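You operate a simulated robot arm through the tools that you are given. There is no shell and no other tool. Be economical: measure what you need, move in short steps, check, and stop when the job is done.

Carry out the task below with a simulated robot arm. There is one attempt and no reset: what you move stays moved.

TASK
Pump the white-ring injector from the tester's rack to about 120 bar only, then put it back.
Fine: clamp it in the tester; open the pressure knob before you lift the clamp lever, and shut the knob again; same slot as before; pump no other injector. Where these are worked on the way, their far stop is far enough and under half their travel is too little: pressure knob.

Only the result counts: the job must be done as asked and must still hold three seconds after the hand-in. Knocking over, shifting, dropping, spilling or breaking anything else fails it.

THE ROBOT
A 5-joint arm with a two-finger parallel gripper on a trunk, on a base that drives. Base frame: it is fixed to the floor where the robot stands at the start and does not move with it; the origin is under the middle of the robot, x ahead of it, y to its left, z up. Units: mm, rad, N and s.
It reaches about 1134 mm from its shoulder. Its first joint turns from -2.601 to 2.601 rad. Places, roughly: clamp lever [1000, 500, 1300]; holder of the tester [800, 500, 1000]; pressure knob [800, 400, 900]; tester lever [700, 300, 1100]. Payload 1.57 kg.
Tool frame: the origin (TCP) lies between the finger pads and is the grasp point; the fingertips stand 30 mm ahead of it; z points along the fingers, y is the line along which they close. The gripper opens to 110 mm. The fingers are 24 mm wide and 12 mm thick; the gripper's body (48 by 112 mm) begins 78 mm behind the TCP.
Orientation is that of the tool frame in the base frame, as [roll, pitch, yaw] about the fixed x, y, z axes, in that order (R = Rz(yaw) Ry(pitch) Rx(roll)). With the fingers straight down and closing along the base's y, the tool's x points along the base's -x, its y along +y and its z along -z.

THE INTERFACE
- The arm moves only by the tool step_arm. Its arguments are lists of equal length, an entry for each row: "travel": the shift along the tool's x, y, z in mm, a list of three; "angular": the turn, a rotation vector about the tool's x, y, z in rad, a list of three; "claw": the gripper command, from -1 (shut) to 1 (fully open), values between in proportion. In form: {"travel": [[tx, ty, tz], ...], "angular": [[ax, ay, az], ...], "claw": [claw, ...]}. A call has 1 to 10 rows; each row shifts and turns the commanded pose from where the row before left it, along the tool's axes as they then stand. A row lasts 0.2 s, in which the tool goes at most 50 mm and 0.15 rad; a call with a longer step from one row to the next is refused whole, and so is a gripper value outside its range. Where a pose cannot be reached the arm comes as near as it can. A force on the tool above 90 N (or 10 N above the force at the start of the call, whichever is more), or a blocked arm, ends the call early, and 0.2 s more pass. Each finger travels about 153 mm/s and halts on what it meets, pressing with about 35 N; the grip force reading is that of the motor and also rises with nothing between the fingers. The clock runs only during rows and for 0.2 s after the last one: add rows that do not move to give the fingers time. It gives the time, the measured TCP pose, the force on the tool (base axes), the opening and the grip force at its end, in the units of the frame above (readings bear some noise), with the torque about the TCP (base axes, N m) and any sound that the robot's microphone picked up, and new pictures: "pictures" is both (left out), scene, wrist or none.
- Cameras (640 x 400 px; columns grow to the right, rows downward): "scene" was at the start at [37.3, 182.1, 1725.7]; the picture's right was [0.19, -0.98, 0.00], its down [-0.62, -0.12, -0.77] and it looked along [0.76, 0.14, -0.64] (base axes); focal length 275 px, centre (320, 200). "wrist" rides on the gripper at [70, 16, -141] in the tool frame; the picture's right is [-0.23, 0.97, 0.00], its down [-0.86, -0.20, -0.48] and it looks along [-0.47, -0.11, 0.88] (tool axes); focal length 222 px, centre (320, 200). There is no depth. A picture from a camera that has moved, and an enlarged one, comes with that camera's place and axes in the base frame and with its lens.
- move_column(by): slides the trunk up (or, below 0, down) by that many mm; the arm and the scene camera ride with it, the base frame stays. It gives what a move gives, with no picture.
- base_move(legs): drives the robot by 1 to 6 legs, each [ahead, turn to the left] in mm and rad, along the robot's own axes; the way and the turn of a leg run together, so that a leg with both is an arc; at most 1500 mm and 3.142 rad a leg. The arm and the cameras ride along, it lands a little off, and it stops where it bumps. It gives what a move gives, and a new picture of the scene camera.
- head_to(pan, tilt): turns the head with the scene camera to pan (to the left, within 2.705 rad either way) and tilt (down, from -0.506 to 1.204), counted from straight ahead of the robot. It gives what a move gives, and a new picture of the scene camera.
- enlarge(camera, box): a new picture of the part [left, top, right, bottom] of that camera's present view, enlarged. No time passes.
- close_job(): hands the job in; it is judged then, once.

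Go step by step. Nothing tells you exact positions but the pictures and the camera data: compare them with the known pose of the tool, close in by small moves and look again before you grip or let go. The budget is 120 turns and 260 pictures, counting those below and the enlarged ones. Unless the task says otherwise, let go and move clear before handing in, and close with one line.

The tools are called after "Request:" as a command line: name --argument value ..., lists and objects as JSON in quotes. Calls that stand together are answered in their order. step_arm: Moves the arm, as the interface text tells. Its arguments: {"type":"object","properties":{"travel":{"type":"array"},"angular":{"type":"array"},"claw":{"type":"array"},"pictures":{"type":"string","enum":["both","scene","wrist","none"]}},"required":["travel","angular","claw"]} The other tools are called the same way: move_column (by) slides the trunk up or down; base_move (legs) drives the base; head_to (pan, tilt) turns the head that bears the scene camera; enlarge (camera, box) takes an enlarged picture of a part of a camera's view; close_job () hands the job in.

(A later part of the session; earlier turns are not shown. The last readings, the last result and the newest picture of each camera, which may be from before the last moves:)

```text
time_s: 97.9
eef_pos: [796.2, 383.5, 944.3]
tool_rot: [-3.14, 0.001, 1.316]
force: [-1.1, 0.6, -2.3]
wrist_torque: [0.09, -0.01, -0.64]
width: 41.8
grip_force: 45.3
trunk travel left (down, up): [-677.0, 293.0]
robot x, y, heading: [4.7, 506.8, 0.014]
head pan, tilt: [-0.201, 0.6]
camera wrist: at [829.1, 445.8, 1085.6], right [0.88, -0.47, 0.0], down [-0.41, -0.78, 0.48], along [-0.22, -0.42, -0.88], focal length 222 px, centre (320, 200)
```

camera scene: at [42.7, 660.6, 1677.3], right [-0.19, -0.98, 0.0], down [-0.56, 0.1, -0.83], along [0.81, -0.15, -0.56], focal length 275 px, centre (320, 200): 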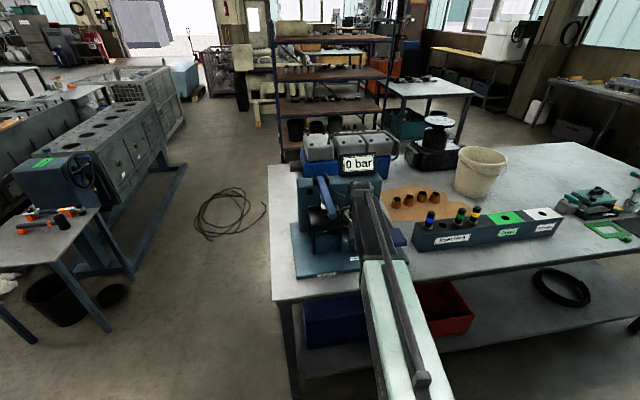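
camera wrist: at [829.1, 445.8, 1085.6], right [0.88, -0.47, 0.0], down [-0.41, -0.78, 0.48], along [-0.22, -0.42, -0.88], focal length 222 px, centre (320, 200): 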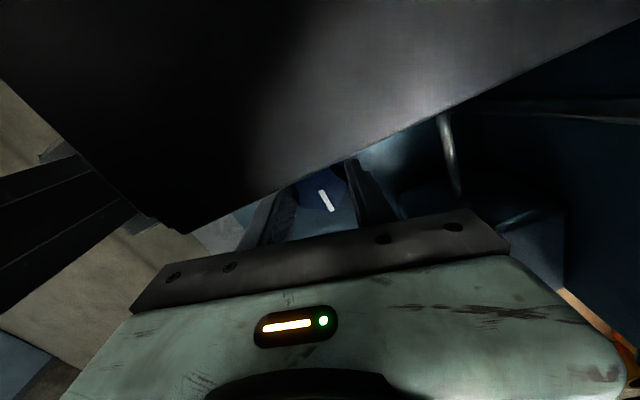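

The torque now resists and the knob has slipped slightly in the grip, so it is at its far stop, about 90° open. I'll release, rise above everything and spin the tool back.

Request:
step_arm --travel '[[0, 0, 0], [0, 0, 0], [0, 0, 0]]' --angular '[[0, 0, 0], [0, 0, 0], [0, 0, 0]]' --claw '[0, 0.2, 0.2]' --pictures "none"

Request:
enlarge --camera "wrist" --box '[220, 100, 420, 225]'

Request:
move_column --by 270

Request:
step_arm --travel '[[0, 0, 0], [0, 0, 0], [0, 0, 0], [0, 0, 0], [0, 0, 0], [0, 0, 0], [0, 0, 0], [0, 0, 0], [0, 0, 0], [0, 0, 0]]' --angular '[[0, 0, -0.14], [0, 0, -0.14], [0, 0, -0.14], [0, 0, -0.14], [0, 0, -0.14], [0, 0, -0.14], [0, 0, -0.14], [0, 0, -0.14], [0, 0, -0.14], [0, 0, -0.14]]' --claw '[0.2, 0.2, 0.2, 0.2, 0.2, 0.2, 0.2, 0.2, 0.2, 0.2]' --pictures "none"

Request:
step_arm --travel '[[0, 0, 0], [0, 0, 0], [0, 0, 0], [9, 36, 0], [9, 36, 0], [8, 36, 0], [0, 0, 0]]' --angular '[[0, 0, -0.14], [0, 0, -0.14], [0, 0, -0.146], [0, 0, 0], [0, 0, 0], [0, 0, 0], [0, 0, 0]]' --claw '[0.2, 0.2, 0.2, 0.2, 0.2, 0.2, 0.2]'

```text
time_s: 98.7
eef_pos: [796.4, 381.4, 943.4]
tool_rot: [-3.14, 0.001, 1.311]
force: [0.7, 0.0, 0.3]
wrist_torque: [0.02, -0.01, -0.01]
width: 66.2
grip_force: 0.1
trunk travel left (down, up): [-677.0, 293.0]
robot x, y, heading: [4.8, 508.6, 0.013]
head pan, tilt: [-0.201, 0.6]
```

```text
3.20 times, centred on (320, 162) of wrist
camera zoom: at [829.2, 445.7, 1085.7], right [0.88, -0.47, 0.0], down [-0.41, -0.78, 0.48], along [-0.22, -0.42, -0.88], focal length 711 px, centre (320, 320)
```

zoom: 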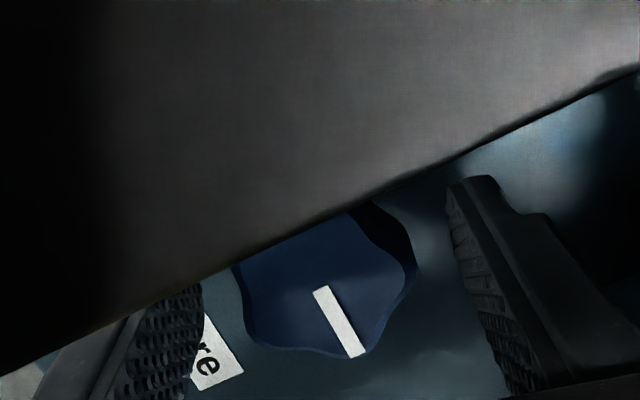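

```text
time_s: 101.5
eef_pos: [795.4, 382.3, 1213.6]
tool_rot: [-3.141, 0.002, 1.313]
force: [0.5, -0.8, 0.8]
wrist_torque: [0.03, 0.0, -0.01]
width: 65.7
grip_force: 0.0
trunk travel left (down, up): [-947.0, 23.0]
robot x, y, heading: [2.5, 509.0, 0.016]
head pan, tilt: [-0.201, 0.6]
```

```text
time_s: 103.7
eef_pos: [795.3, 382.0, 1214.1]
tool_rot: [-3.139, 0.001, 2.713]
force: [-0.2, 0.1, -0.9]
wrist_torque: [0.01, -0.01, -0.02]
width: 65.9
grip_force: 0.2
trunk travel left (down, up): [-947.0, 23.0]
robot x, y, heading: [4.9, 504.2, 0.015]
head pan, tilt: [-0.201, 0.6]
```

```text
time_s: 105.3
eef_pos: [769.6, 489.9, 1213.8]
tool_rot: [3.142, -0.002, 3.138]
force: [-0.3, -0.5, 0.1]
wrist_torque: [-0.04, 0.02, -0.02]
width: 66.1
grip_force: 0.0
trunk travel left (down, up): [-947.0, 23.0]
robot x, y, heading: [5.3, 510.7, 0.012]
head pan, tilt: [-0.201, 0.6]
camera scene: at [42.9, 660.7, 1947.4], right [-0.19, -0.98, 0.0], down [-0.56, 0.1, -0.83], along [0.81, -0.15, -0.57], focal length 275 px, centre (320, 200)
camera wrist: at [700.4, 507.2, 1355.8], right [0.23, 0.97, 0.0], down [0.85, -0.2, 0.48], along [0.46, -0.11, -0.88], focal length 222 px, centre (320, 200)
```

scene: 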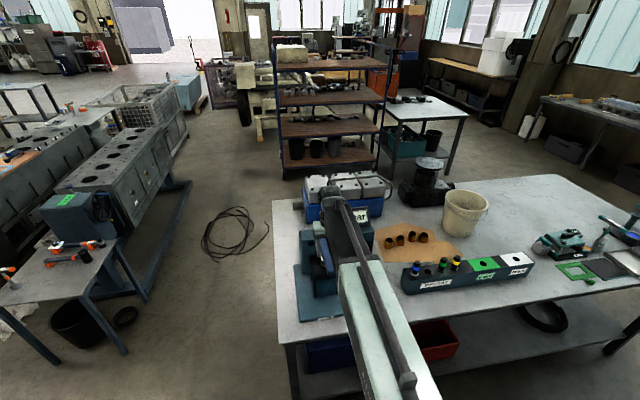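
wrist: 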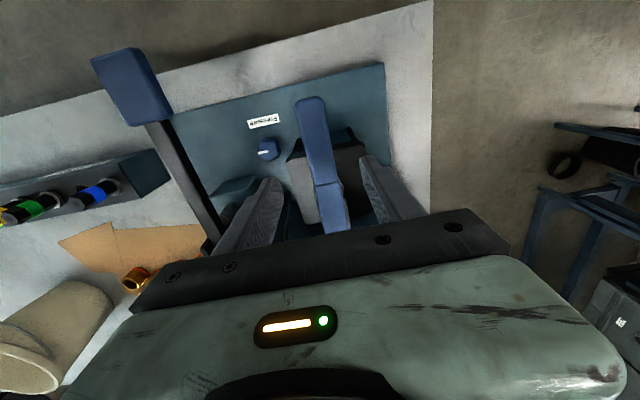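

The knob indicator now shows a 90° turn, and the clamp lever is centred between the fingers. Lowering onto the handle and gripping.

Request:
move_column --by -72

Request:
step_arm --travel '[[0, 0, 0], [0, 0, 0], [0, 0, 0]]' --angular '[[0, 0, 0], [0, 0, 0], [0, 0, 0]]' --claw '[-0.4, -1, -1]'

```text
time_s: 106.4
eef_pos: [769.8, 489.9, 1142.0]
tool_rot: [-3.141, 0.001, 3.138]
force: [0.1, -0.6, -0.7]
wrist_torque: [-0.02, -0.03, 0.0]
width: 65.7
grip_force: 0.0
trunk travel left (down, up): [-875.0, 95.0]
robot x, y, heading: [6.8, 510.1, 0.016]
head pan, tilt: [-0.201, 0.6]
```

```text
time_s: 107.2
eef_pos: [771.2, 491.9, 1139.9]
tool_rot: [3.14, -0.003, 3.139]
force: [0.2, 9.7, 0.2]
wrist_torque: [0.22, 0.05, -1.0]
width: 25.2
grip_force: 37.1
trunk travel left (down, up): [-875.0, 95.0]
robot x, y, heading: [5.2, 508.4, 0.015]
head pan, tilt: [-0.201, 0.6]
camera scene: at [42.8, 662.3, 1875.2], right [-0.19, -0.98, 0.0], down [-0.56, 0.1, -0.83], along [0.81, -0.15, -0.56], focal length 275 px, centre (320, 200)
camera wrist: at [700.5, 508.7, 1283.8], right [0.23, 0.97, 0.0], down [0.85, -0.2, 0.48], along [0.46, -0.11, -0.88], focal length 222 px, centre (320, 200)
```

scene: 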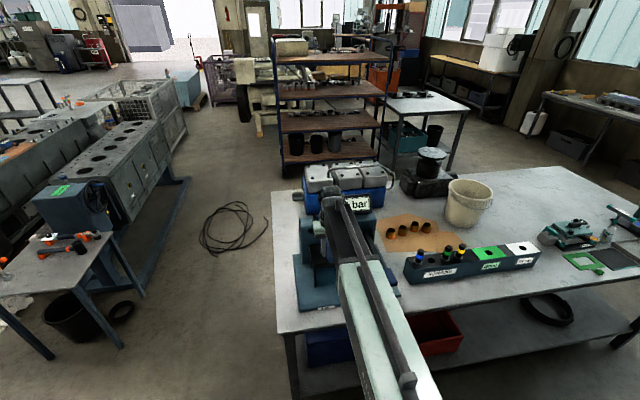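
wrist: 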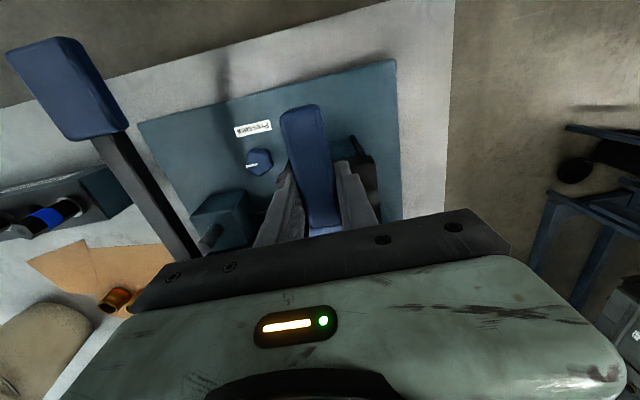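

Gripped at 25.2 mm. Lifting the clamp lever along the reverse arc.

Request:
step_arm --travel '[[0, 0, -2.3], [-1.2, 0, -6.9], [-4.1, 0, -10.9], [-8.6, 0, -13.4], [-14.5, 0, -14.1], [0, 0, 0]]' --angular '[[0, -0.14, 0], [0, -0.14, 0], [0, -0.14, 0], [0, -0.14, 0], [0, -0.14, 0], [0, 0, 0]]' --claw '[-1, -1, -1, -1, -1, -1]' --pictures "wrist"

```text
time_s: 108.6
eef_pos: [774.6, 493.0, 1199.0]
tool_rot: [-3.138, 0.695, -3.141]
force: [-28.1, 14.6, -6.5]
wrist_torque: [-1.12, 2.33, -3.12]
width: 25.5
grip_force: 37.0
trunk travel left (down, up): [-875.0, 95.0]
robot x, y, heading: [4.0, 507.8, 0.013]
head pan, tilt: [-0.201, 0.6]
camera wrist: at [629.6, 508.9, 1263.1], right [0.18, 0.97, 0.14], down [0.35, -0.2, 0.92], along [0.92, -0.11, -0.38], focal length 222 px, centre (320, 200)
```

wrist: 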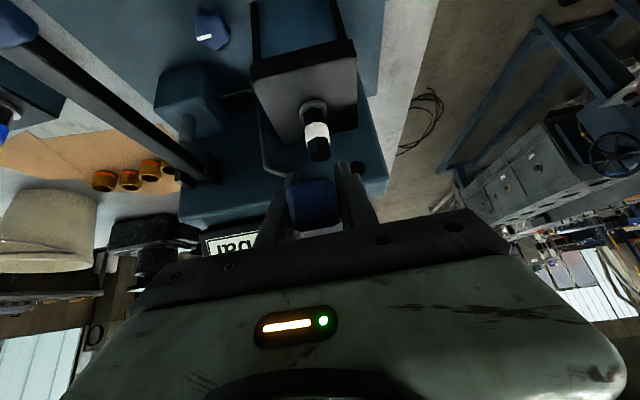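

The lever is coming up. Continuing.

Request:
step_arm --travel '[[-19, 1, -12.5], [-24.1, 1, -6.9], [-27.5, 0, 0.1], [-28.6, 0, 7.1], [0, 0, 0]]' --angular '[[0, -0.13, 0], [0, -0.12, 0], [0, -0.11, 0], [0, -0.1, 0], [0, 0, 0]]' --claw '[-1, -1, -1, -1, -1]' --pictures "wrist"

```text
time_s: 109.8
eef_pos: [836.9, 490.4, 1282.4]
tool_rot: [-3.139, 1.157, 3.138]
force: [8.9, -9.6, -24.7]
wrist_torque: [-0.13, 1.36, -0.35]
width: 24.5
grip_force: 36.1
trunk travel left (down, up): [-875.0, 95.0]
robot x, y, heading: [7.6, 508.1, 0.014]
head pan, tilt: [-0.201, 0.6]
camera wrist: at [678.5, 507.4, 1275.5], right [0.1, 0.97, 0.21], down [-0.09, -0.2, 0.98], along [0.99, -0.11, 0.07], focal length 222 px, centre (320, 200)
```

wrist: 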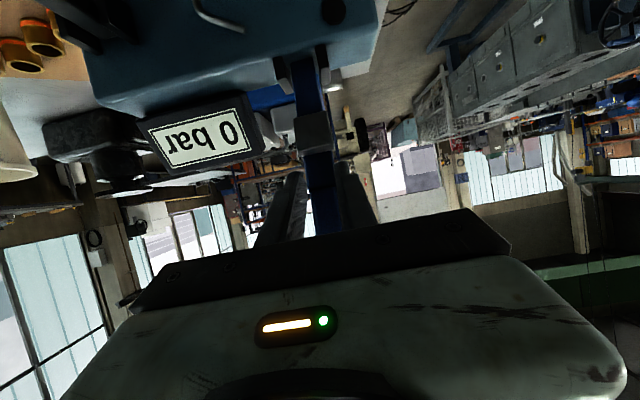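

Continuing the last part up to vertical.

Request:
step_arm --travel '[[-27, 0, 16.5], [-23.5, 0, 25], [-15, 0, 26.5], [-11, 0, 32.5], [-3, 0, 21], [0, 0, 0]]' --angular '[[0, -0.09, 0], [0, -0.07, 0], [0, -0.04, 0], [0, -0.02, 0], [0, 0, 0], [0, 0, 0]]' --claw '[-1, -1, -1, -1, -1, -1]'

```text
time_s: 111.2
eef_pos: [970.0, 488.7, 1338.8]
tool_rot: [3.134, 1.384, 3.129]
force: [-23.7, -20.6, 14.0]
wrist_torque: [-0.02, -0.49, -1.44]
width: 24.8
grip_force: 37.0
out of reach, approached as far as the arm can: row 3
trunk travel left (down, up): [-875.0, 95.0]
robot x, y, heading: [5.2, 505.1, 0.017]
head pan, tilt: [-0.201, 0.6]
camera scene: at [35.4, 656.5, 1876.5], right [-0.19, -0.98, 0.0], down [-0.55, 0.11, -0.83], along [0.81, -0.15, -0.56], focal length 275 px, centre (320, 200)
camera wrist: at [817.8, 505.8, 1297.8], right [0.05, 0.97, 0.22], down [-0.31, -0.2, 0.93], along [0.95, -0.11, 0.3], focal length 222 px, centre (320, 200)
```

scene: 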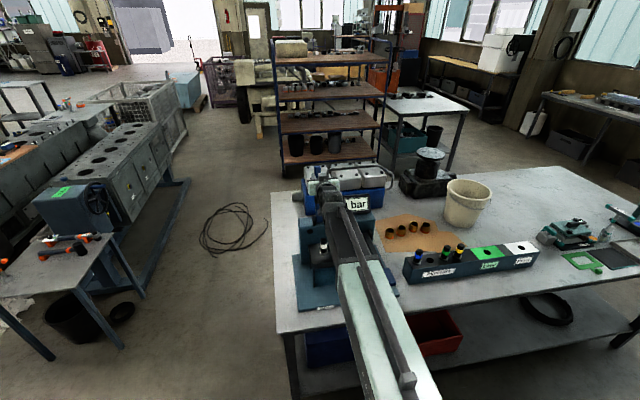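
wrist: 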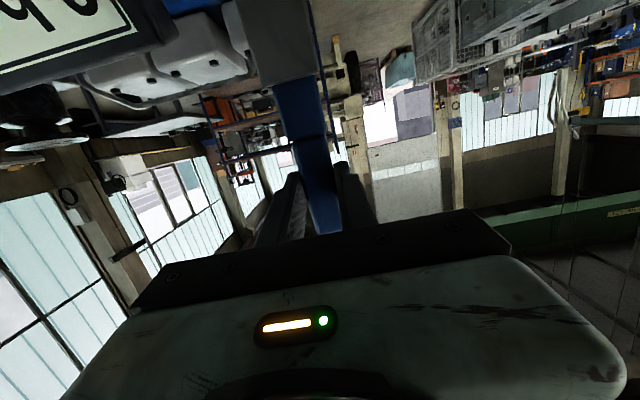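

The lever is back up near where it was. A last 5 mm push, then release and back off.

Request:
step_arm --travel '[[-1, 0, 5], [0, 0, 0], [0, 0, 0], [0, 0, 0], [0, 0, 0]]' --angular '[[0, 0, 0], [0, 0, 0], [0, 0, 0], [0, 0, 0], [0, 0, 0]]' --claw '[-1, -1, -0.4, 0.2, 0.2]' --pictures "none"

Request:
step_arm --travel '[[8.5, 0, -44.2], [8.5, 0, -44.2], [8.5, 0, -44.2], [0, 0, 0]]' --angular '[[0, 0, 0], [0, 0, 0], [0, 0, 0], [0, 0, 0]]' --claw '[0.2, 0.2, 0.2, 0.2]'

```text
time_s: 112.4
eef_pos: [980.0, 492.9, 1332.6]
tool_rot: [-3.135, 1.375, -3.14]
force: [-0.5, -0.3, 0.6]
wrist_torque: [-0.02, -0.05, -0.06]
width: 66.1
grip_force: 0.0
trunk travel left (down, up): [-875.0, 95.0]
robot x, y, heading: [4.0, 505.7, 0.014]
head pan, tilt: [-0.201, 0.6]
```

```text
time_s: 113.4
eef_pos: [845.3, 492.9, 1332.9]
tool_rot: [-3.136, 1.374, -3.14]
force: [0.5, -0.7, 0.2]
wrist_torque: [-0.02, 0.01, -0.02]
width: 66.1
grip_force: 0.0
trunk travel left (down, up): [-875.0, 95.0]
robot x, y, heading: [2.6, 507.7, 0.015]
head pan, tilt: [-0.201, 0.6]
camera scene: at [42.8, 660.6, 1875.4], right [-0.19, -0.98, 0.0], down [-0.56, 0.1, -0.83], along [0.81, -0.15, -0.56], focal length 275 px, centre (320, 200)
camera wrist: at [692.6, 509.7, 1293.2], right [0.05, 0.97, 0.22], down [-0.3, -0.2, 0.93], along [0.95, -0.11, 0.29], focal length 222 px, centre (320, 200)
```

scene: 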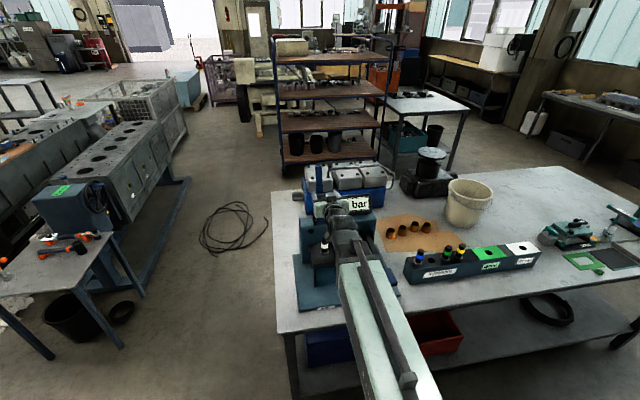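
wrist: 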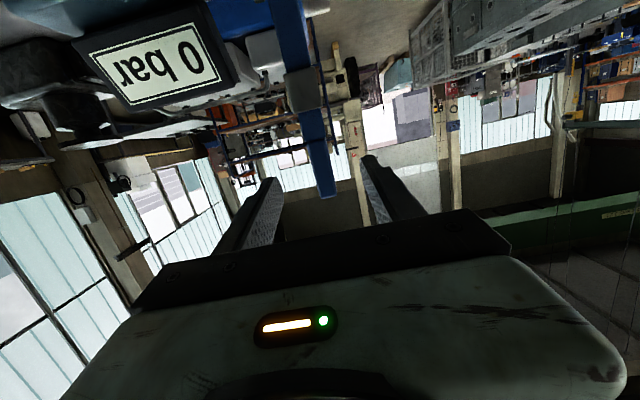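

The lever stands upright and free. Now I'll shut the knob: straighten the tool down, move over the knob and spin to the clear starting angle.

Request:
step_arm --travel '[[32.9, 0, -2.3], [32.9, 0, -2.3], [32.9, 0, -2.3], [32.9, 0, -2.3], [32.9, 0, -2.3], [32.9, 0, -2.3], [32.9, 0, -2.3], [32.9, 0, -2.3], [32.9, 0, -2.3], [32.9, 0, -2.3]]' --angular '[[0, 0.1374, 0], [0, 0.1374, 0], [0, 0.1374, 0], [0, 0.1374, 0], [0, 0.1374, 0], [0, 0.1374, 0], [0, 0.1374, 0], [0, 0.1374, 0], [0, 0.1374, 0], [0, 0.1374, 0]]' --claw '[0.2, 0.2, 0.2, 0.2, 0.2, 0.2, 0.2, 0.2, 0.2, 0.2]' --pictures "none"

Request:
move_column --by 60

```text
time_s: 115.6
eef_pos: [609.3, 493.0, 1142.7]
tool_rot: [-3.14, 0.004, 3.138]
force: [0.7, -0.4, -0.1]
wrist_torque: [-0.03, 0.01, -0.01]
width: 66.0
grip_force: 0.0
out of reach, approached as far as the arm can: row 7
trunk travel left (down, up): [-875.0, 95.0]
robot x, y, heading: [8.7, 510.9, 0.008]
head pan, tilt: [-0.201, 0.6]
```

```text
time_s: 116.6
eef_pos: [608.4, 492.7, 1201.1]
tool_rot: [-3.14, 0.006, 3.137]
force: [0.3, -0.3, 0.7]
wrist_torque: [0.0, -0.01, -0.02]
width: 65.8
grip_force: 0.2
trunk travel left (down, up): [-935.0, 35.0]
robot x, y, heading: [6.1, 508.7, 0.017]
head pan, tilt: [-0.201, 0.6]
```

Request:
step_arm --travel '[[-37.4, -22.1, 0], [-37.4, -22.1, 0], [-37.4, -22.1, 0], [-37.4, -22.1, 0], [-37.4, -22.1, 0], [0, 0, 0], [0, 0, 0], [0, 0, 0], [0, 0, 0], [0, 0, 0]]' --angular '[[0, 0, 0], [0, 0, 0], [0, 0, 0], [0, 0, 0], [0, 0, 0], [0, 0, 0.148], [0, 0, 0.148], [0, 0, 0.148], [0, 0, 0.148], [0, 0, 0.148]]' --claw '[0.2, 0.2, 0.2, 0.2, 0.2, 0.2, 0.2, 0.2, 0.2, 0.2]' --pictures "none"

Request:
step_arm --travel '[[0, 0, 0], [0, 0, 0], [0, 0, 0], [0, 0, 0]]' --angular '[[0, 0, 0.148], [0, 0, 0.148], [0, 0, 0.148], [0, 0, 0]]' --claw '[0.2, 0.2, 0.2, 0.2]'

```text
time_s: 118.8
eef_pos: [795.9, 381.7, 1201.3]
tool_rot: [3.136, 0.005, 2.395]
force: [-0.1, 0.3, -0.6]
wrist_torque: [0.01, 0.03, 0.0]
width: 65.9
grip_force: 0.0
trunk travel left (down, up): [-935.0, 35.0]
robot x, y, heading: [6.0, 506.3, 0.014]
head pan, tilt: [-0.201, 0.6]
```

```text
time_s: 119.8
eef_pos: [795.1, 382.9, 1202.3]
tool_rot: [3.136, 0.004, 1.954]
force: [-1.2, 0.0, 0.2]
wrist_torque: [0.0, -0.01, -0.05]
width: 66.1
grip_force: 0.0
trunk travel left (down, up): [-935.0, 35.0]
robot x, y, heading: [7.0, 509.4, 0.014]
head pan, tilt: [-0.201, 0.6]
camera scene: at [42.8, 660.6, 1935.4], right [-0.19, -0.98, 0.0], down [-0.56, 0.1, -0.83], along [0.81, -0.15, -0.56], focal length 275 px, centre (320, 200)
camera wrist: at [783.9, 452.9, 1343.6], right [0.99, 0.15, 0.01], down [0.13, -0.87, 0.48], along [0.08, -0.47, -0.88], focal length 222 px, centre (320, 200)
```

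scene: 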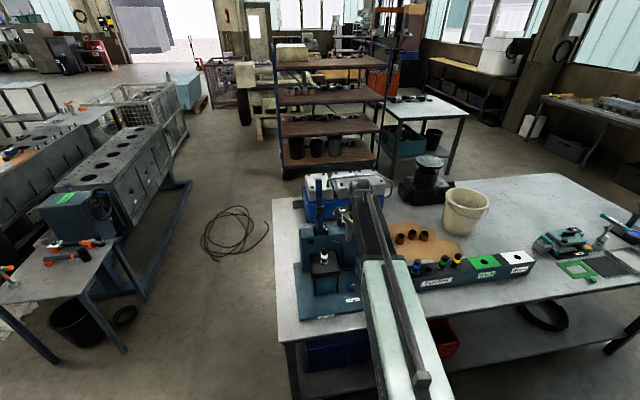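
wrist: 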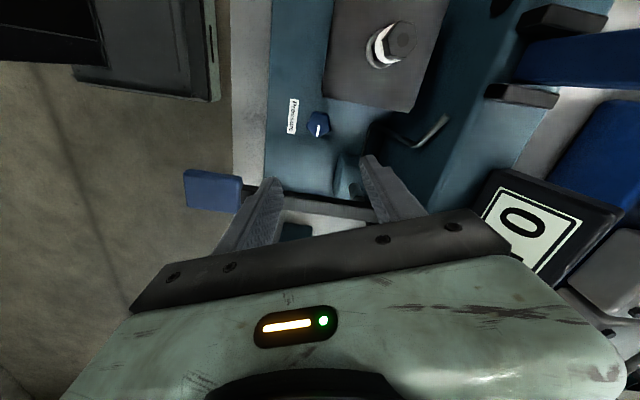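

Aligned over the knob. Lowering in two moves.

Request:
move_column --by -190

Request:
enlarge --camera "wrist" --box '[200, 60, 440, 210]'

Request:
move_column --by -68

Request:
enlarge --camera "wrist" --box '[200, 90, 440, 240]'

```text
time_s: 121.8
eef_pos: [795.1, 382.0, 1011.5]
tool_rot: [3.137, 0.003, 1.955]
force: [0.0, -0.1, 0.1]
wrist_torque: [0.01, -0.02, 0.01]
width: 66.0
grip_force: 0.0
trunk travel left (down, up): [-745.0, 225.0]
robot x, y, heading: [4.5, 509.6, 0.014]
head pan, tilt: [-0.201, 0.6]
```

```text
2.67 times, centred on (320, 135) of wrist
camera zoom: at [783.7, 452.9, 1153.7], right [0.99, 0.15, 0.01], down [0.13, -0.87, 0.48], along [0.08, -0.47, -0.88], focal length 592 px, centre (320, 373)
```

zoom: 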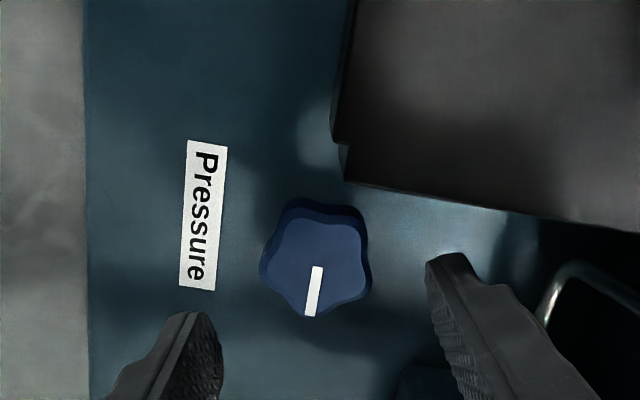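

```text
time_s: 122.9
eef_pos: [795.6, 381.9, 945.1]
tool_rot: [3.138, 0.005, 1.955]
force: [0.3, 0.3, -0.1]
wrist_torque: [0.02, 0.01, 0.0]
width: 66.3
grip_force: 0.0
trunk travel left (down, up): [-677.0, 293.0]
robot x, y, heading: [5.7, 512.2, 0.014]
head pan, tilt: [-0.201, 0.6]
```

```text
2.67 times, centred on (320, 165) of wrist
camera zoom: at [783.7, 452.9, 1085.7], right [0.99, 0.15, 0.01], down [0.13, -0.87, 0.48], along [0.08, -0.47, -0.88], focal length 592 px, centre (320, 293)
```

zoom: 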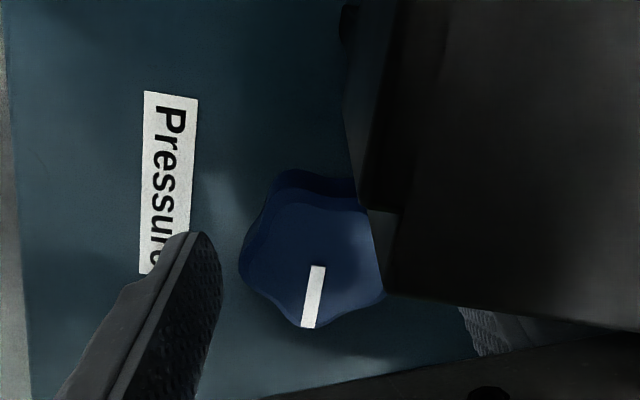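

Now gripping and turning clockwise 1.25 rad.

Request:
step_arm --travel '[[0, 0, 0], [0, 0, 0], [0, 0, 0], [0, 0, 0], [0, 0, 0], [0, 0, 0], [0, 0, 0], [0, 0, 0], [0, 0, 0]]' --angular '[[0, 0, 0], [0, 0, 0], [0, 0, 0], [0, 0, 0.125], [0, 0, 0.125], [0, 0, 0.125], [0, 0, 0.125], [0, 0, 0.125], [0, 0, 0]]' --claw '[-0.4, -1, -1, -1, -1, -1, -1, -1, -1]' --pictures "none"

Request:
step_arm --travel '[[0, 0, 0], [0, 0, 0], [0, 0, 0], [0, 0, 0], [0, 0, 0], [0, 0, 0]]' --angular '[[0, 0, 0.125], [0, 0, 0.125], [0, 0, 0.125], [0, 0, 0.125], [0, 0, 0.125], [0, 0, 0]]' --claw '[-1, -1, -1, -1, -1, -1]' --pictures "wrist"

```text
time_s: 124.9
eef_pos: [794.3, 381.0, 943.0]
tool_rot: [3.136, 0.0, 1.329]
force: [-7.7, -1.0, -6.8]
wrist_torque: [-0.99, 0.82, -0.02]
width: 41.6
grip_force: 44.7
trunk travel left (down, up): [-677.0, 293.0]
robot x, y, heading: [4.6, 508.4, 0.015]
head pan, tilt: [-0.201, 0.6]
```

```text
time_s: 126.3
eef_pos: [795.6, 380.9, 944.3]
tool_rot: [3.138, -0.004, 0.703]
force: [-10.0, -2.3, -7.9]
wrist_torque: [-0.44, 0.82, 0.0]
width: 41.6
grip_force: 45.2
trunk travel left (down, up): [-677.0, 293.0]
robot x, y, heading: [5.5, 505.9, 0.011]
head pan, tilt: [-0.201, 0.6]
camera wrist: at [858.2, 414.5, 1086.1], right [0.46, -0.89, 0.0], down [-0.78, -0.4, 0.47], along [-0.42, -0.22, -0.88], focal length 222 px, centre (320, 200)
```

wrist: 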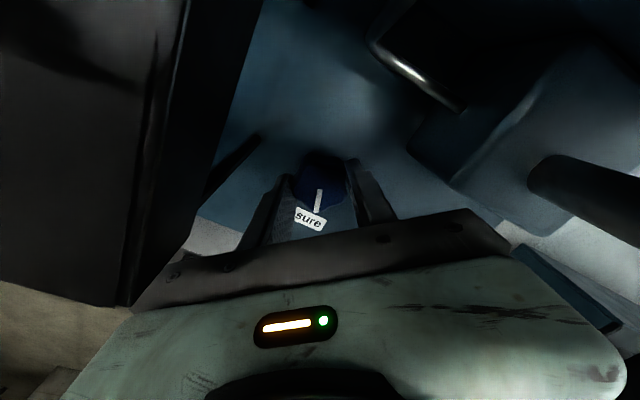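

1.25 rad turned, about 0.3 rad left. Regripping to finish to the stop.

Request:
step_arm --travel '[[0, 0, 0], [0, 0, 0], [0, 0, 0], [0, 0, 0], [0, 0, 0], [0, 0, 0], [0, 0, 0], [0, 0, 0], [0, 0, 0], [0, 0, 0]]' --angular '[[0, 0, 0], [0, 0, 0], [0, 0, -0.14], [0, 0, -0.14], [0, 0, -0.14], [0, 0, -0.14], [0, 0, 0], [0, 0, 0], [0, 0, 0], [0, 0, 0]]' --claw '[0, 0.2, 0.2, 0.2, 0.2, 0.2, -0.4, -1, -1, -1]' --pictures "none"

Request:
step_arm --travel '[[0, 0, 0], [0, 0, 0], [0, 0, 0], [0, 0, 0], [0, 0, 0]]' --angular '[[0, 0, 0.1], [0, 0, 0.1], [0, 0, 0.1], [0, 0, 0.1], [0, 0, 0]]' --claw '[-1, -1, -1, -1, -1]' --pictures "wrist"

```text
time_s: 128.5
eef_pos: [796.1, 382.6, 945.6]
tool_rot: [3.135, 0.0, 1.266]
force: [-8.2, 2.7, -6.5]
wrist_torque: [0.35, 0.59, 0.02]
width: 41.6
grip_force: 45.6
trunk travel left (down, up): [-677.0, 293.0]
robot x, y, heading: [4.1, 509.1, 0.013]
head pan, tilt: [-0.201, 0.6]
```

```text
time_s: 129.7
eef_pos: [797.4, 382.3, 944.0]
tool_rot: [3.138, -0.004, 0.864]
force: [-2.6, 3.5, -2.9]
wrist_torque: [0.37, 0.35, 0.61]
width: 41.6
grip_force: 44.9
trunk travel left (down, up): [-677.0, 293.0]
robot x, y, heading: [1.6, 509.8, 0.016]
head pan, tilt: [-0.201, 0.6]
camera wrist: at [852.6, 425.1, 1086.3], right [0.59, -0.81, 0.0], down [-0.71, -0.52, 0.47], along [-0.38, -0.28, -0.88], focal length 222 px, centre (320, 200)
```

wrist: 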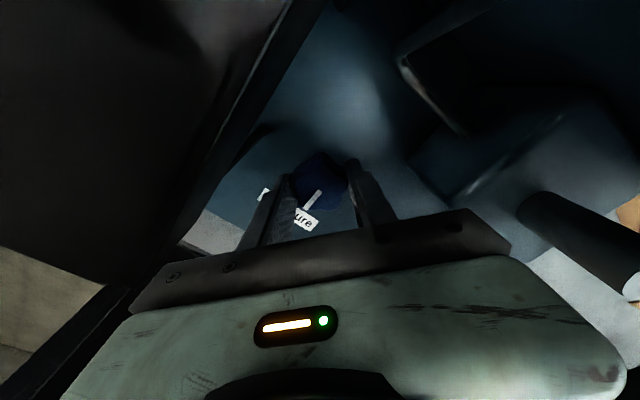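

The torque shows the stop and the indicator is back at its original angle, so the knob is shut. I'll release, rise, spin back and check the knob and injector.

Request:
step_arm --travel '[[0, 0, 0], [0, 0, 0], [0, 0, 0]]' --angular '[[0, 0, 0], [0, 0, 0], [0, 0, 0]]' --claw '[0, 0.2, 0.2]' --pictures "none"

Request:
move_column --by 285

Request:
step_arm --travel '[[0, 0, 0], [0, 0, 0], [0, 0, 0], [0, 0, 0], [0, 0, 0], [0, 0, 0], [0, 0, 0], [0, 0, 0], [0, 0, 0], [0, 0, 0]]' --angular '[[0, 0, -0.142], [0, 0, -0.142], [0, 0, -0.142], [0, 0, -0.142], [0, 0, -0.142], [0, 0, -0.142], [0, 0, -0.142], [0, 0, -0.142], [0, 0, -0.142], [0, 0, -0.142]]' --claw '[0.2, 0.2, 0.2, 0.2, 0.2, 0.2, 0.2, 0.2, 0.2, 0.2]' --pictures "none"

Request:
step_arm --travel '[[0, 0, 0], [0, 0, 0], [0, 0, 0], [0, 0, 0], [0, 0, 0], [0, 0, 0], [-20, 37, 0], [-20, 37, 0], [-18, 35, 0], [0, 0, 0]]' --angular '[[0, 0, -0.142], [0, 0, -0.142], [0, 0, -0.142], [0, 0, -0.142], [0, 0, -0.142], [0, 0, -0.142], [0, 0, 0], [0, 0, 0], [0, 0, 0], [0, 0, 0]]' --claw '[0, 0, 0, 0, 0, 0, 0, 0, 0, 0]'

```text
time_s: 130.5
eef_pos: [796.9, 382.0, 943.4]
tool_rot: [3.136, -0.003, 0.864]
force: [0.1, -0.7, 0.4]
wrist_torque: [-0.01, -0.01, 0.0]
width: 66.2
grip_force: 0.0
trunk travel left (down, up): [-677.0, 293.0]
robot x, y, heading: [2.7, 505.9, 0.011]
head pan, tilt: [-0.201, 0.6]
```

```text
time_s: 133.4
eef_pos: [796.0, 381.2, 1227.8]
tool_rot: [3.136, -0.004, 0.863]
force: [0.4, -0.3, 0.3]
wrist_torque: [0.01, 0.01, 0.0]
width: 66.2
grip_force: 0.0
trunk travel left (down, up): [-962.0, 8.0]
robot x, y, heading: [5.1, 507.3, 0.012]
head pan, tilt: [-0.201, 0.6]
```

```text
time_s: 135.6
eef_pos: [796.3, 382.3, 1228.5]
tool_rot: [3.139, 0.004, 2.288]
force: [0.6, -0.1, -0.4]
wrist_torque: [-0.02, 0.02, -0.03]
width: 66.0
grip_force: 0.1
trunk travel left (down, up): [-962.0, 8.0]
robot x, y, heading: [8.3, 510.8, 0.012]
head pan, tilt: [-0.201, 0.6]
```

```text
time_s: 137.8
eef_pos: [855.2, 491.1, 1229.8]
tool_rot: [-3.14, 0.004, 3.138]
force: [-0.1, 0.1, 0.9]
wrist_torque: [0.02, 0.0, -0.01]
width: 54.9
grip_force: 0.0
trunk travel left (down, up): [-962.0, 8.0]
robot x, y, heading: [2.0, 511.5, 0.016]
head pan, tilt: [-0.201, 0.6]
camera scene: at [42.6, 660.6, 1962.4], right [-0.19, -0.98, 0.0], down [-0.56, 0.1, -0.83], along [0.81, -0.15, -0.56], focal length 275 px, centre (320, 200)
camera wrist: at [783.7, 507.8, 1370.4], right [0.23, 0.97, 0.0], down [0.85, -0.2, 0.48], along [0.47, -0.11, -0.88], focal length 222 px, centre (320, 200)
```

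scene: 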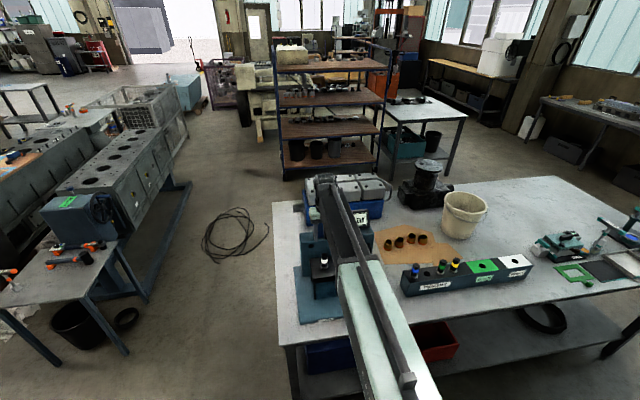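
wrist: 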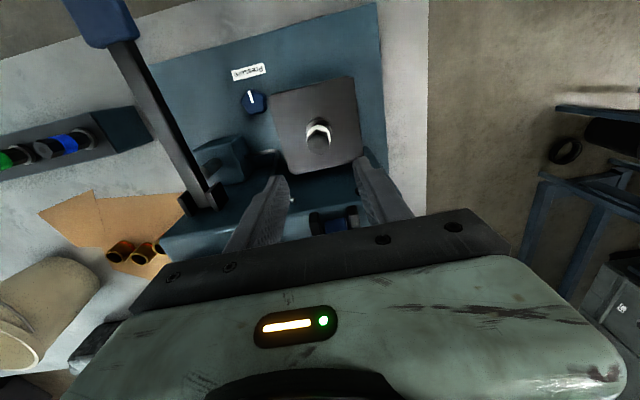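

The knob indicator points as originally. Descending on the injector, with a check on the way.

Request:
enlarge --camera "wrist" --box '[210, 60, 370, 160]'

Request:
move_column --by -85

Request:
enlarge --camera "wrist" --box '[220, 90, 420, 215]'

```text
4.00 times, centred on (290, 110) of wrist
camera zoom: at [783.7, 507.8, 1370.4], right [0.23, 0.97, 0.0], down [0.85, -0.2, 0.48], along [0.47, -0.11, -0.88], focal length 888 px, centre (440, 560)
```

zoom: 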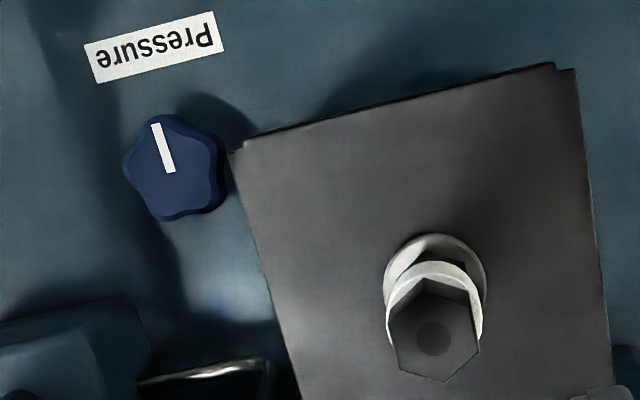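

```text
time_s: 139.0
eef_pos: [855.0, 492.3, 1143.5]
tool_rot: [-3.141, 0.004, 3.139]
force: [0.3, 0.7, -0.4]
wrist_torque: [-0.01, 0.01, -0.01]
width: 55.1
grip_force: 0.0
trunk travel left (down, up): [-877.0, 93.0]
robot x, y, heading: [7.2, 509.7, 0.015]
head pan, tilt: [-0.201, 0.6]
```

```text
3.20 times, centred on (320, 152) of wrist
camera zoom: at [783.7, 507.6, 1285.4], right [0.23, 0.97, 0.0], down [0.85, -0.2, 0.48], along [0.47, -0.11, -0.88], focal length 711 px, centre (320, 352)
```

zoom: 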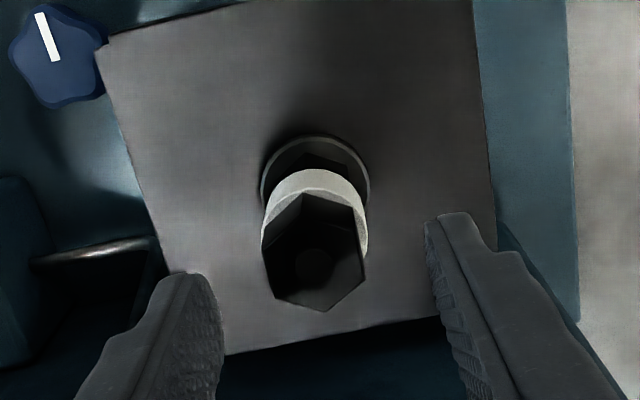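

Aligned. Lowering to grasp height and gripping.

Request:
move_column --by -47

Request:
step_arm --travel '[[0, 0, 0], [0, 0, 0], [0, 0, 0], [0, 0, 0]]' --angular '[[0, 0, 0], [0, 0, 0], [0, 0, 0], [0, 0, 0]]' --claw '[-0.5, -1, -1, -1]' --pictures "none"

Request:
enlarge --camera "wrist" --box '[220, 100, 420, 225]'

```text
time_s: 139.9
eef_pos: [854.6, 491.7, 1096.1]
tool_rot: [3.141, 0.005, 3.138]
force: [0.5, 0.6, -0.4]
wrist_torque: [0.02, -0.01, 0.0]
width: 54.8
grip_force: 0.1
trunk travel left (down, up): [-830.0, 140.0]
robot x, y, heading: [6.7, 508.7, 0.01]
head pan, tilt: [-0.201, 0.6]
```

```text
time_s: 140.9
eef_pos: [853.9, 491.3, 1096.6]
tool_rot: [3.141, 0.005, 3.139]
force: [0.2, -0.3, 0.0]
wrist_torque: [0.04, -0.02, -0.01]
width: 23.9
grip_force: 35.2
trunk travel left (down, up): [-830.0, 140.0]
robot x, y, heading: [4.6, 507.8, 0.008]
head pan, tilt: [-0.201, 0.6]
```

```text
3.20 times, centred on (320, 162) of wrist
camera zoom: at [783.8, 507.5, 1238.3], right [0.23, 0.97, 0.0], down [0.85, -0.2, 0.48], along [0.47, -0.11, -0.88], focal length 711 px, centre (320, 320)
```

zoom: 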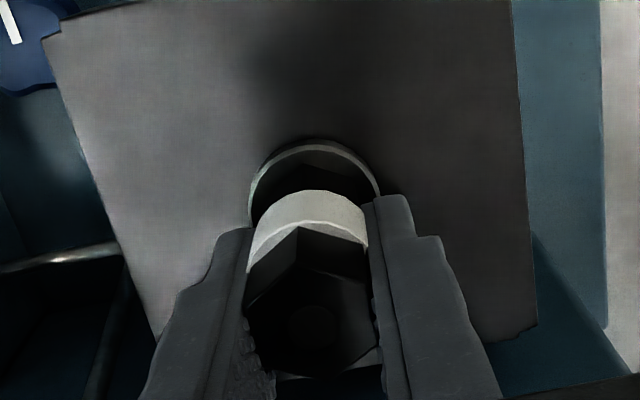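

Gripped. Lifting out and carrying back to the rack.

Request:
move_column --by 138

Request:
step_arm --travel '[[34, 0, 0], [34, 0, 0], [0, -46, 0], [0, -46, 0], [0, -46, 0], [0, -46, 0], [0, -46, 0], [0, -46, 0], [0, -46, 0], [0, 0, 0]]' --angular '[[0, 0, 0], [0, 0, 0], [0, 0, 0], [0, 0, 0], [0, 0, 0], [0, 0, 0], [0, 0, 0], [0, 0, 0], [0, 0, 0], [0, 0, 0]]' --claw '[-1, -1, -1, -1, -1, -1, -1, -1, -1, -1]'

```text
time_s: 142.5
eef_pos: [854.9, 491.0, 1235.4]
tool_rot: [3.141, 0.005, 3.138]
force: [-0.3, -1.1, -2.5]
wrist_torque: [-0.02, -0.04, -0.01]
width: 23.6
grip_force: 34.4
trunk travel left (down, up): [-968.0, 2.0]
robot x, y, heading: [5.2, 508.3, 0.011]
head pan, tilt: [-0.201, 0.6]
```

```text
time_s: 144.7
eef_pos: [785.9, 170.4, 1235.1]
tool_rot: [3.141, 0.006, 3.138]
force: [-0.2, 0.4, -2.9]
wrist_torque: [0.01, -0.01, -0.03]
width: 23.7
grip_force: 35.0
trunk travel left (down, up): [-968.0, 2.0]
robot x, y, heading: [1.4, 509.0, 0.012]
head pan, tilt: [-0.201, 0.6]
camera scene: at [43.2, 660.7, 1968.3], right [-0.19, -0.98, 0.0], down [-0.56, 0.1, -0.82], along [0.81, -0.15, -0.57], focal length 275 px, centre (320, 200)
camera wrist: at [715.6, 187.0, 1376.2], right [0.23, 0.97, 0.0], down [0.85, -0.2, 0.48], along [0.47, -0.11, -0.88], focal length 222 px, centre (320, 200)
```

scene: 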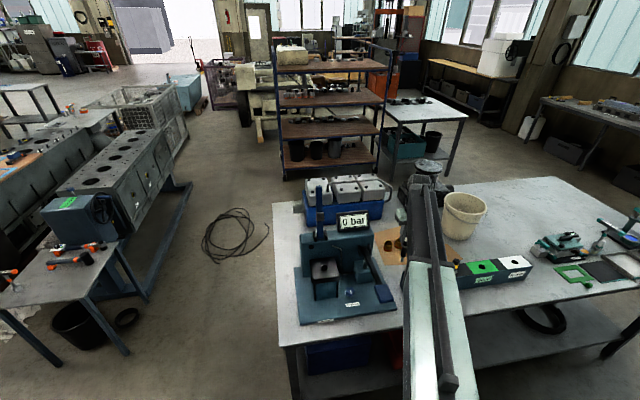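
wrist: 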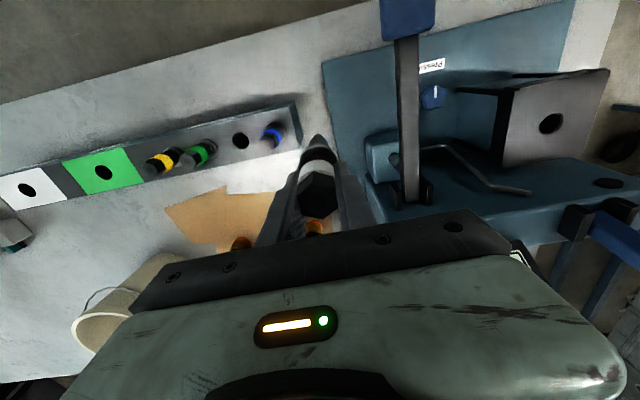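

Moving the last 142 mm over the empty slot.

Request:
step_arm --travel '[[0, -47, 0], [0, -47, 0], [0, -47.5, 0], [0, 0, 0]]' --angular '[[0, 0, 0], [0, 0, 0], [0, 0, 0], [0, 0, 0]]' --claw '[-1, -1, -1, -1]' --pictures "none"

Request:
enlarge --camera "wrist" --box '[240, 80, 400, 180]'

Request:
head_to --pan -0.5 --tilt 0.65

```text
time_s: 145.7
eef_pos: [784.5, 29.3, 1235.3]
tool_rot: [-3.14, 0.005, 3.139]
force: [0.7, -0.1, -2.5]
wrist_torque: [-0.01, -0.01, -0.03]
width: 23.7
grip_force: 35.3
trunk travel left (down, up): [-968.0, 2.0]
robot x, y, heading: [3.3, 506.9, 0.011]
head pan, tilt: [-0.201, 0.6]
```

```text
4.00 times, centred on (320, 130) of wrist
camera zoom: at [714.0, 45.3, 1376.2], right [0.23, 0.97, 0.0], down [0.85, -0.2, 0.48], along [0.47, -0.11, -0.88], focal length 888 px, centre (320, 480)
```

zoom: 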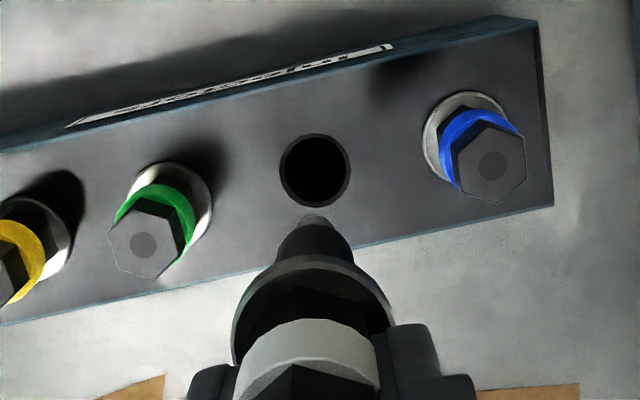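

```text
time_s: 146.5
eef_pos: [784.9, 28.4, 1233.9]
tool_rot: [3.141, 0.005, 3.138]
force: [0.3, 0.2, -3.9]
wrist_torque: [-0.03, -0.04, -0.01]
width: 23.6
grip_force: 34.9
trunk travel left (down, up): [-968.0, 2.0]
robot x, y, heading: [4.6, 509.7, 0.012]
head pan, tilt: [-0.499, 0.649]
camera scene: at [33.2, 636.2, 1964.1], right [-0.47, -0.89, 0.0], down [-0.54, 0.28, -0.8], along [0.7, -0.37, -0.6], focal length 275 px, centre (320, 200)
```

scene: 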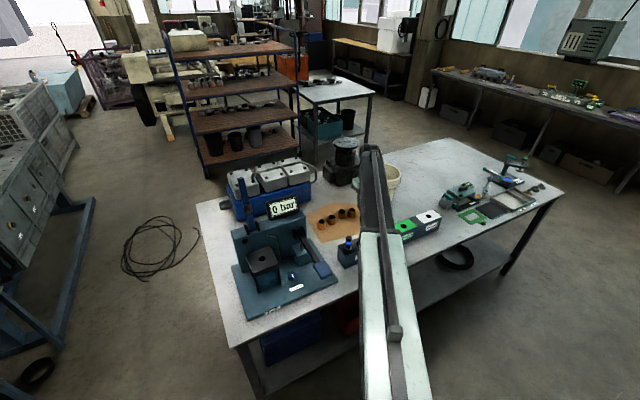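

The hole appears just where it did right after lifting, so I'm aligned. Lowering 110 mm and checking before entry.

Request:
move_column --by -110

Request:
enlarge --camera "wrist" --box '[240, 80, 400, 180]'

Request:
enlarge --camera "scene" --box '[310, 150, 450, 260]'

```text
time_s: 147.9
eef_pos: [784.3, 27.9, 1123.5]
tool_rot: [3.14, 0.005, 3.138]
force: [0.0, 0.0, -2.9]
wrist_torque: [0.0, -0.04, -0.03]
width: 23.8
grip_force: 35.2
trunk travel left (down, up): [-858.0, 112.0]
robot x, y, heading: [2.6, 511.4, 0.015]
head pan, tilt: [-0.499, 0.649]
```

```text
4.00 times, centred on (320, 130) of wrist
camera zoom: at [714.0, 45.4, 1266.2], right [0.23, 0.97, 0.0], down [0.85, -0.2, 0.48], along [0.47, -0.11, -0.88], focal length 888 px, centre (320, 480)
```

zoom: 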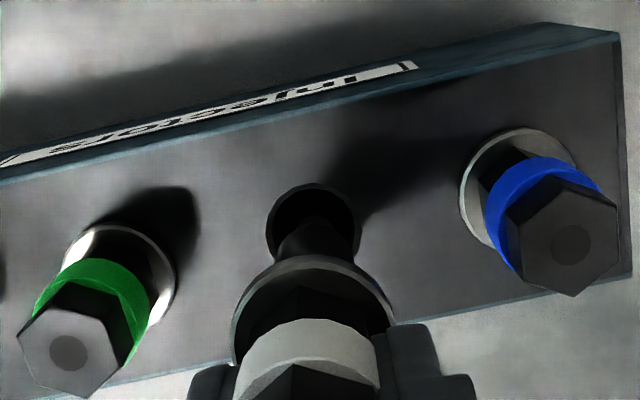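

```text
3.64 times, centred on (380, 205) of scene
camera zoom: at [33.0, 636.3, 1854.1], right [-0.47, -0.88, 0.0], down [-0.54, 0.28, -0.8], along [0.7, -0.37, -0.6], focal length 999 px, centre (102, 182)
```

zoom: 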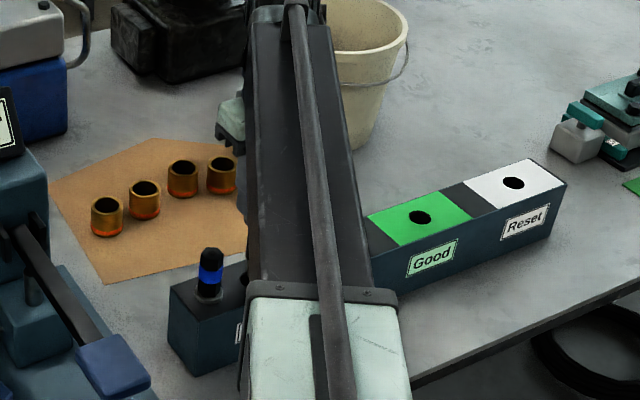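

Nearly centred. Nudging 1 mm and lowering into the slot.

Request:
step_arm --travel '[[0.5, -1.2, 0], [0, 0, 0]]' --angular '[[0, 0, 0], [0, 0, 0]]' --claw '[-1, -1]' --pictures "none"

Request:
move_column --by -28

Request:
enlarge --camera "wrist" --box '[240, 80, 400, 180]'

```text
time_s: 148.6
eef_pos: [783.1, 26.9, 1124.1]
tool_rot: [-3.141, 0.006, 3.137]
force: [0.3, 0.5, -2.6]
wrist_torque: [-0.01, -0.04, -0.02]
width: 24.0
grip_force: 34.6
trunk travel left (down, up): [-858.0, 112.0]
robot x, y, heading: [4.8, 508.7, 0.012]
head pan, tilt: [-0.499, 0.649]
```

```text
time_s: 149.3
eef_pos: [784.1, 27.5, 1095.7]
tool_rot: [-3.141, 0.005, 3.138]
force: [1.0, -0.1, -3.0]
wrist_torque: [0.01, -0.02, -0.01]
width: 23.7
grip_force: 34.8
trunk travel left (down, up): [-830.0, 140.0]
robot x, y, heading: [4.7, 508.5, 0.013]
head pan, tilt: [-0.499, 0.649]
```

```text
4.00 times, centred on (320, 130) of wrist
camera zoom: at [713.3, 44.2, 1238.1], right [0.23, 0.97, 0.0], down [0.85, -0.2, 0.48], along [0.47, -0.11, -0.88], focal length 888 px, centre (320, 480)
```

zoom: 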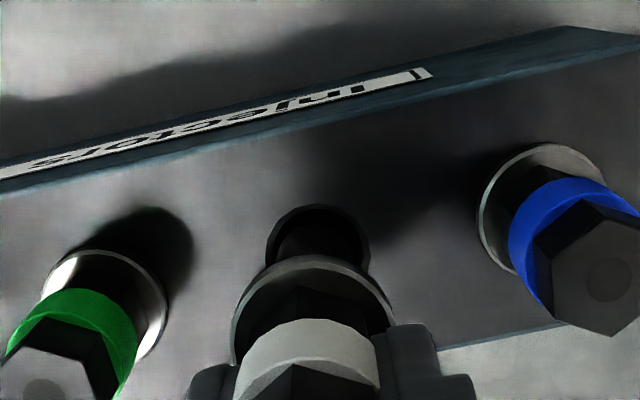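

Entering centrally. Continuing down.

Request:
move_column --by -30

Request:
move_column --by -25

Request:
enlarge --camera "wrist" --box '[240, 80, 400, 180]'

```text
time_s: 150.0
eef_pos: [784.1, 26.7, 1066.8]
tool_rot: [3.141, 0.006, 3.137]
force: [0.1, -0.1, -2.4]
wrist_torque: [0.0, -0.03, 0.01]
width: 23.5
grip_force: 35.1
trunk travel left (down, up): [-800.0, 170.0]
robot x, y, heading: [6.2, 507.9, 0.016]
head pan, tilt: [-0.499, 0.649]
```

```text
time_s: 150.7
eef_pos: [784.3, 27.0, 1040.7]
tool_rot: [3.141, 0.006, 3.137]
force: [-1.1, 0.2, -2.5]
wrist_torque: [0.01, -0.03, 0.0]
width: 23.6
grip_force: 34.9
trunk travel left (down, up): [-775.0, 195.0]
robot x, y, heading: [7.6, 508.9, 0.01]
head pan, tilt: [-0.499, 0.649]
```

```text
4.00 times, centred on (320, 130) of wrist
camera zoom: at [713.3, 44.2, 1183.1], right [0.23, 0.97, 0.0], down [0.85, -0.2, 0.48], along [0.47, -0.11, -0.88], focal length 888 px, centre (320, 480)
```

zoom: 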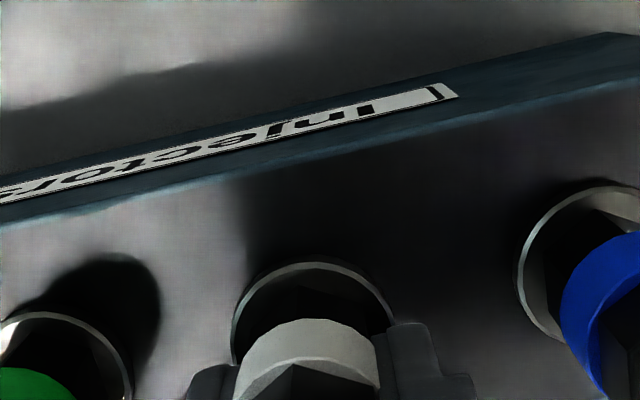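

Seat is at about 1027. Lowering 9, then 3, then 2 mm with force checks.

Request:
move_column --by -9

Request:
move_column --by -4

Request:
move_column --by -1.5

```text
time_s: 151.3
eef_pos: [783.8, 27.8, 1033.7]
tool_rot: [3.141, 0.005, 3.136]
force: [0.4, 0.8, -2.7]
wrist_torque: [-0.01, -0.03, -0.03]
width: 23.7
grip_force: 35.0
trunk travel left (down, up): [-766.0, 204.0]
robot x, y, heading: [4.9, 508.4, 0.015]
head pan, tilt: [-0.499, 0.649]
```

```text
time_s: 151.8
eef_pos: [783.4, 28.0, 1028.3]
tool_rot: [-3.141, 0.004, 3.136]
force: [-0.6, 0.1, -3.4]
wrist_torque: [-0.01, -0.02, -0.01]
width: 23.7
grip_force: 35.2
trunk travel left (down, up): [-762.0, 208.0]
robot x, y, heading: [1.8, 508.4, 0.013]
head pan, tilt: [-0.499, 0.649]
```

```text
time_s: 152.4
eef_pos: [784.0, 27.0, 1027.5]
tool_rot: [3.142, 0.006, 3.137]
force: [-0.2, -0.1, -2.7]
wrist_torque: [-0.01, -0.02, -0.04]
width: 23.7
grip_force: 34.8
trunk travel left (down, up): [-760.0, 210.0]
robot x, y, heading: [5.6, 507.3, 0.011]
head pan, tilt: [-0.499, 0.649]
```

Request:
move_column --by -1.5

```text
time_s: 152.9
eef_pos: [783.8, 26.8, 1027.3]
tool_rot: [-3.139, 0.007, 3.139]
force: [5.4, -4.5, 17.3]
wrist_torque: [0.06, 0.0, -0.05]
width: 23.6
grip_force: 35.0
trunk travel left (down, up): [-759.0, 211.0]
robot x, y, heading: [4.8, 510.6, 0.015]
head pan, tilt: [-0.499, 0.649]
```

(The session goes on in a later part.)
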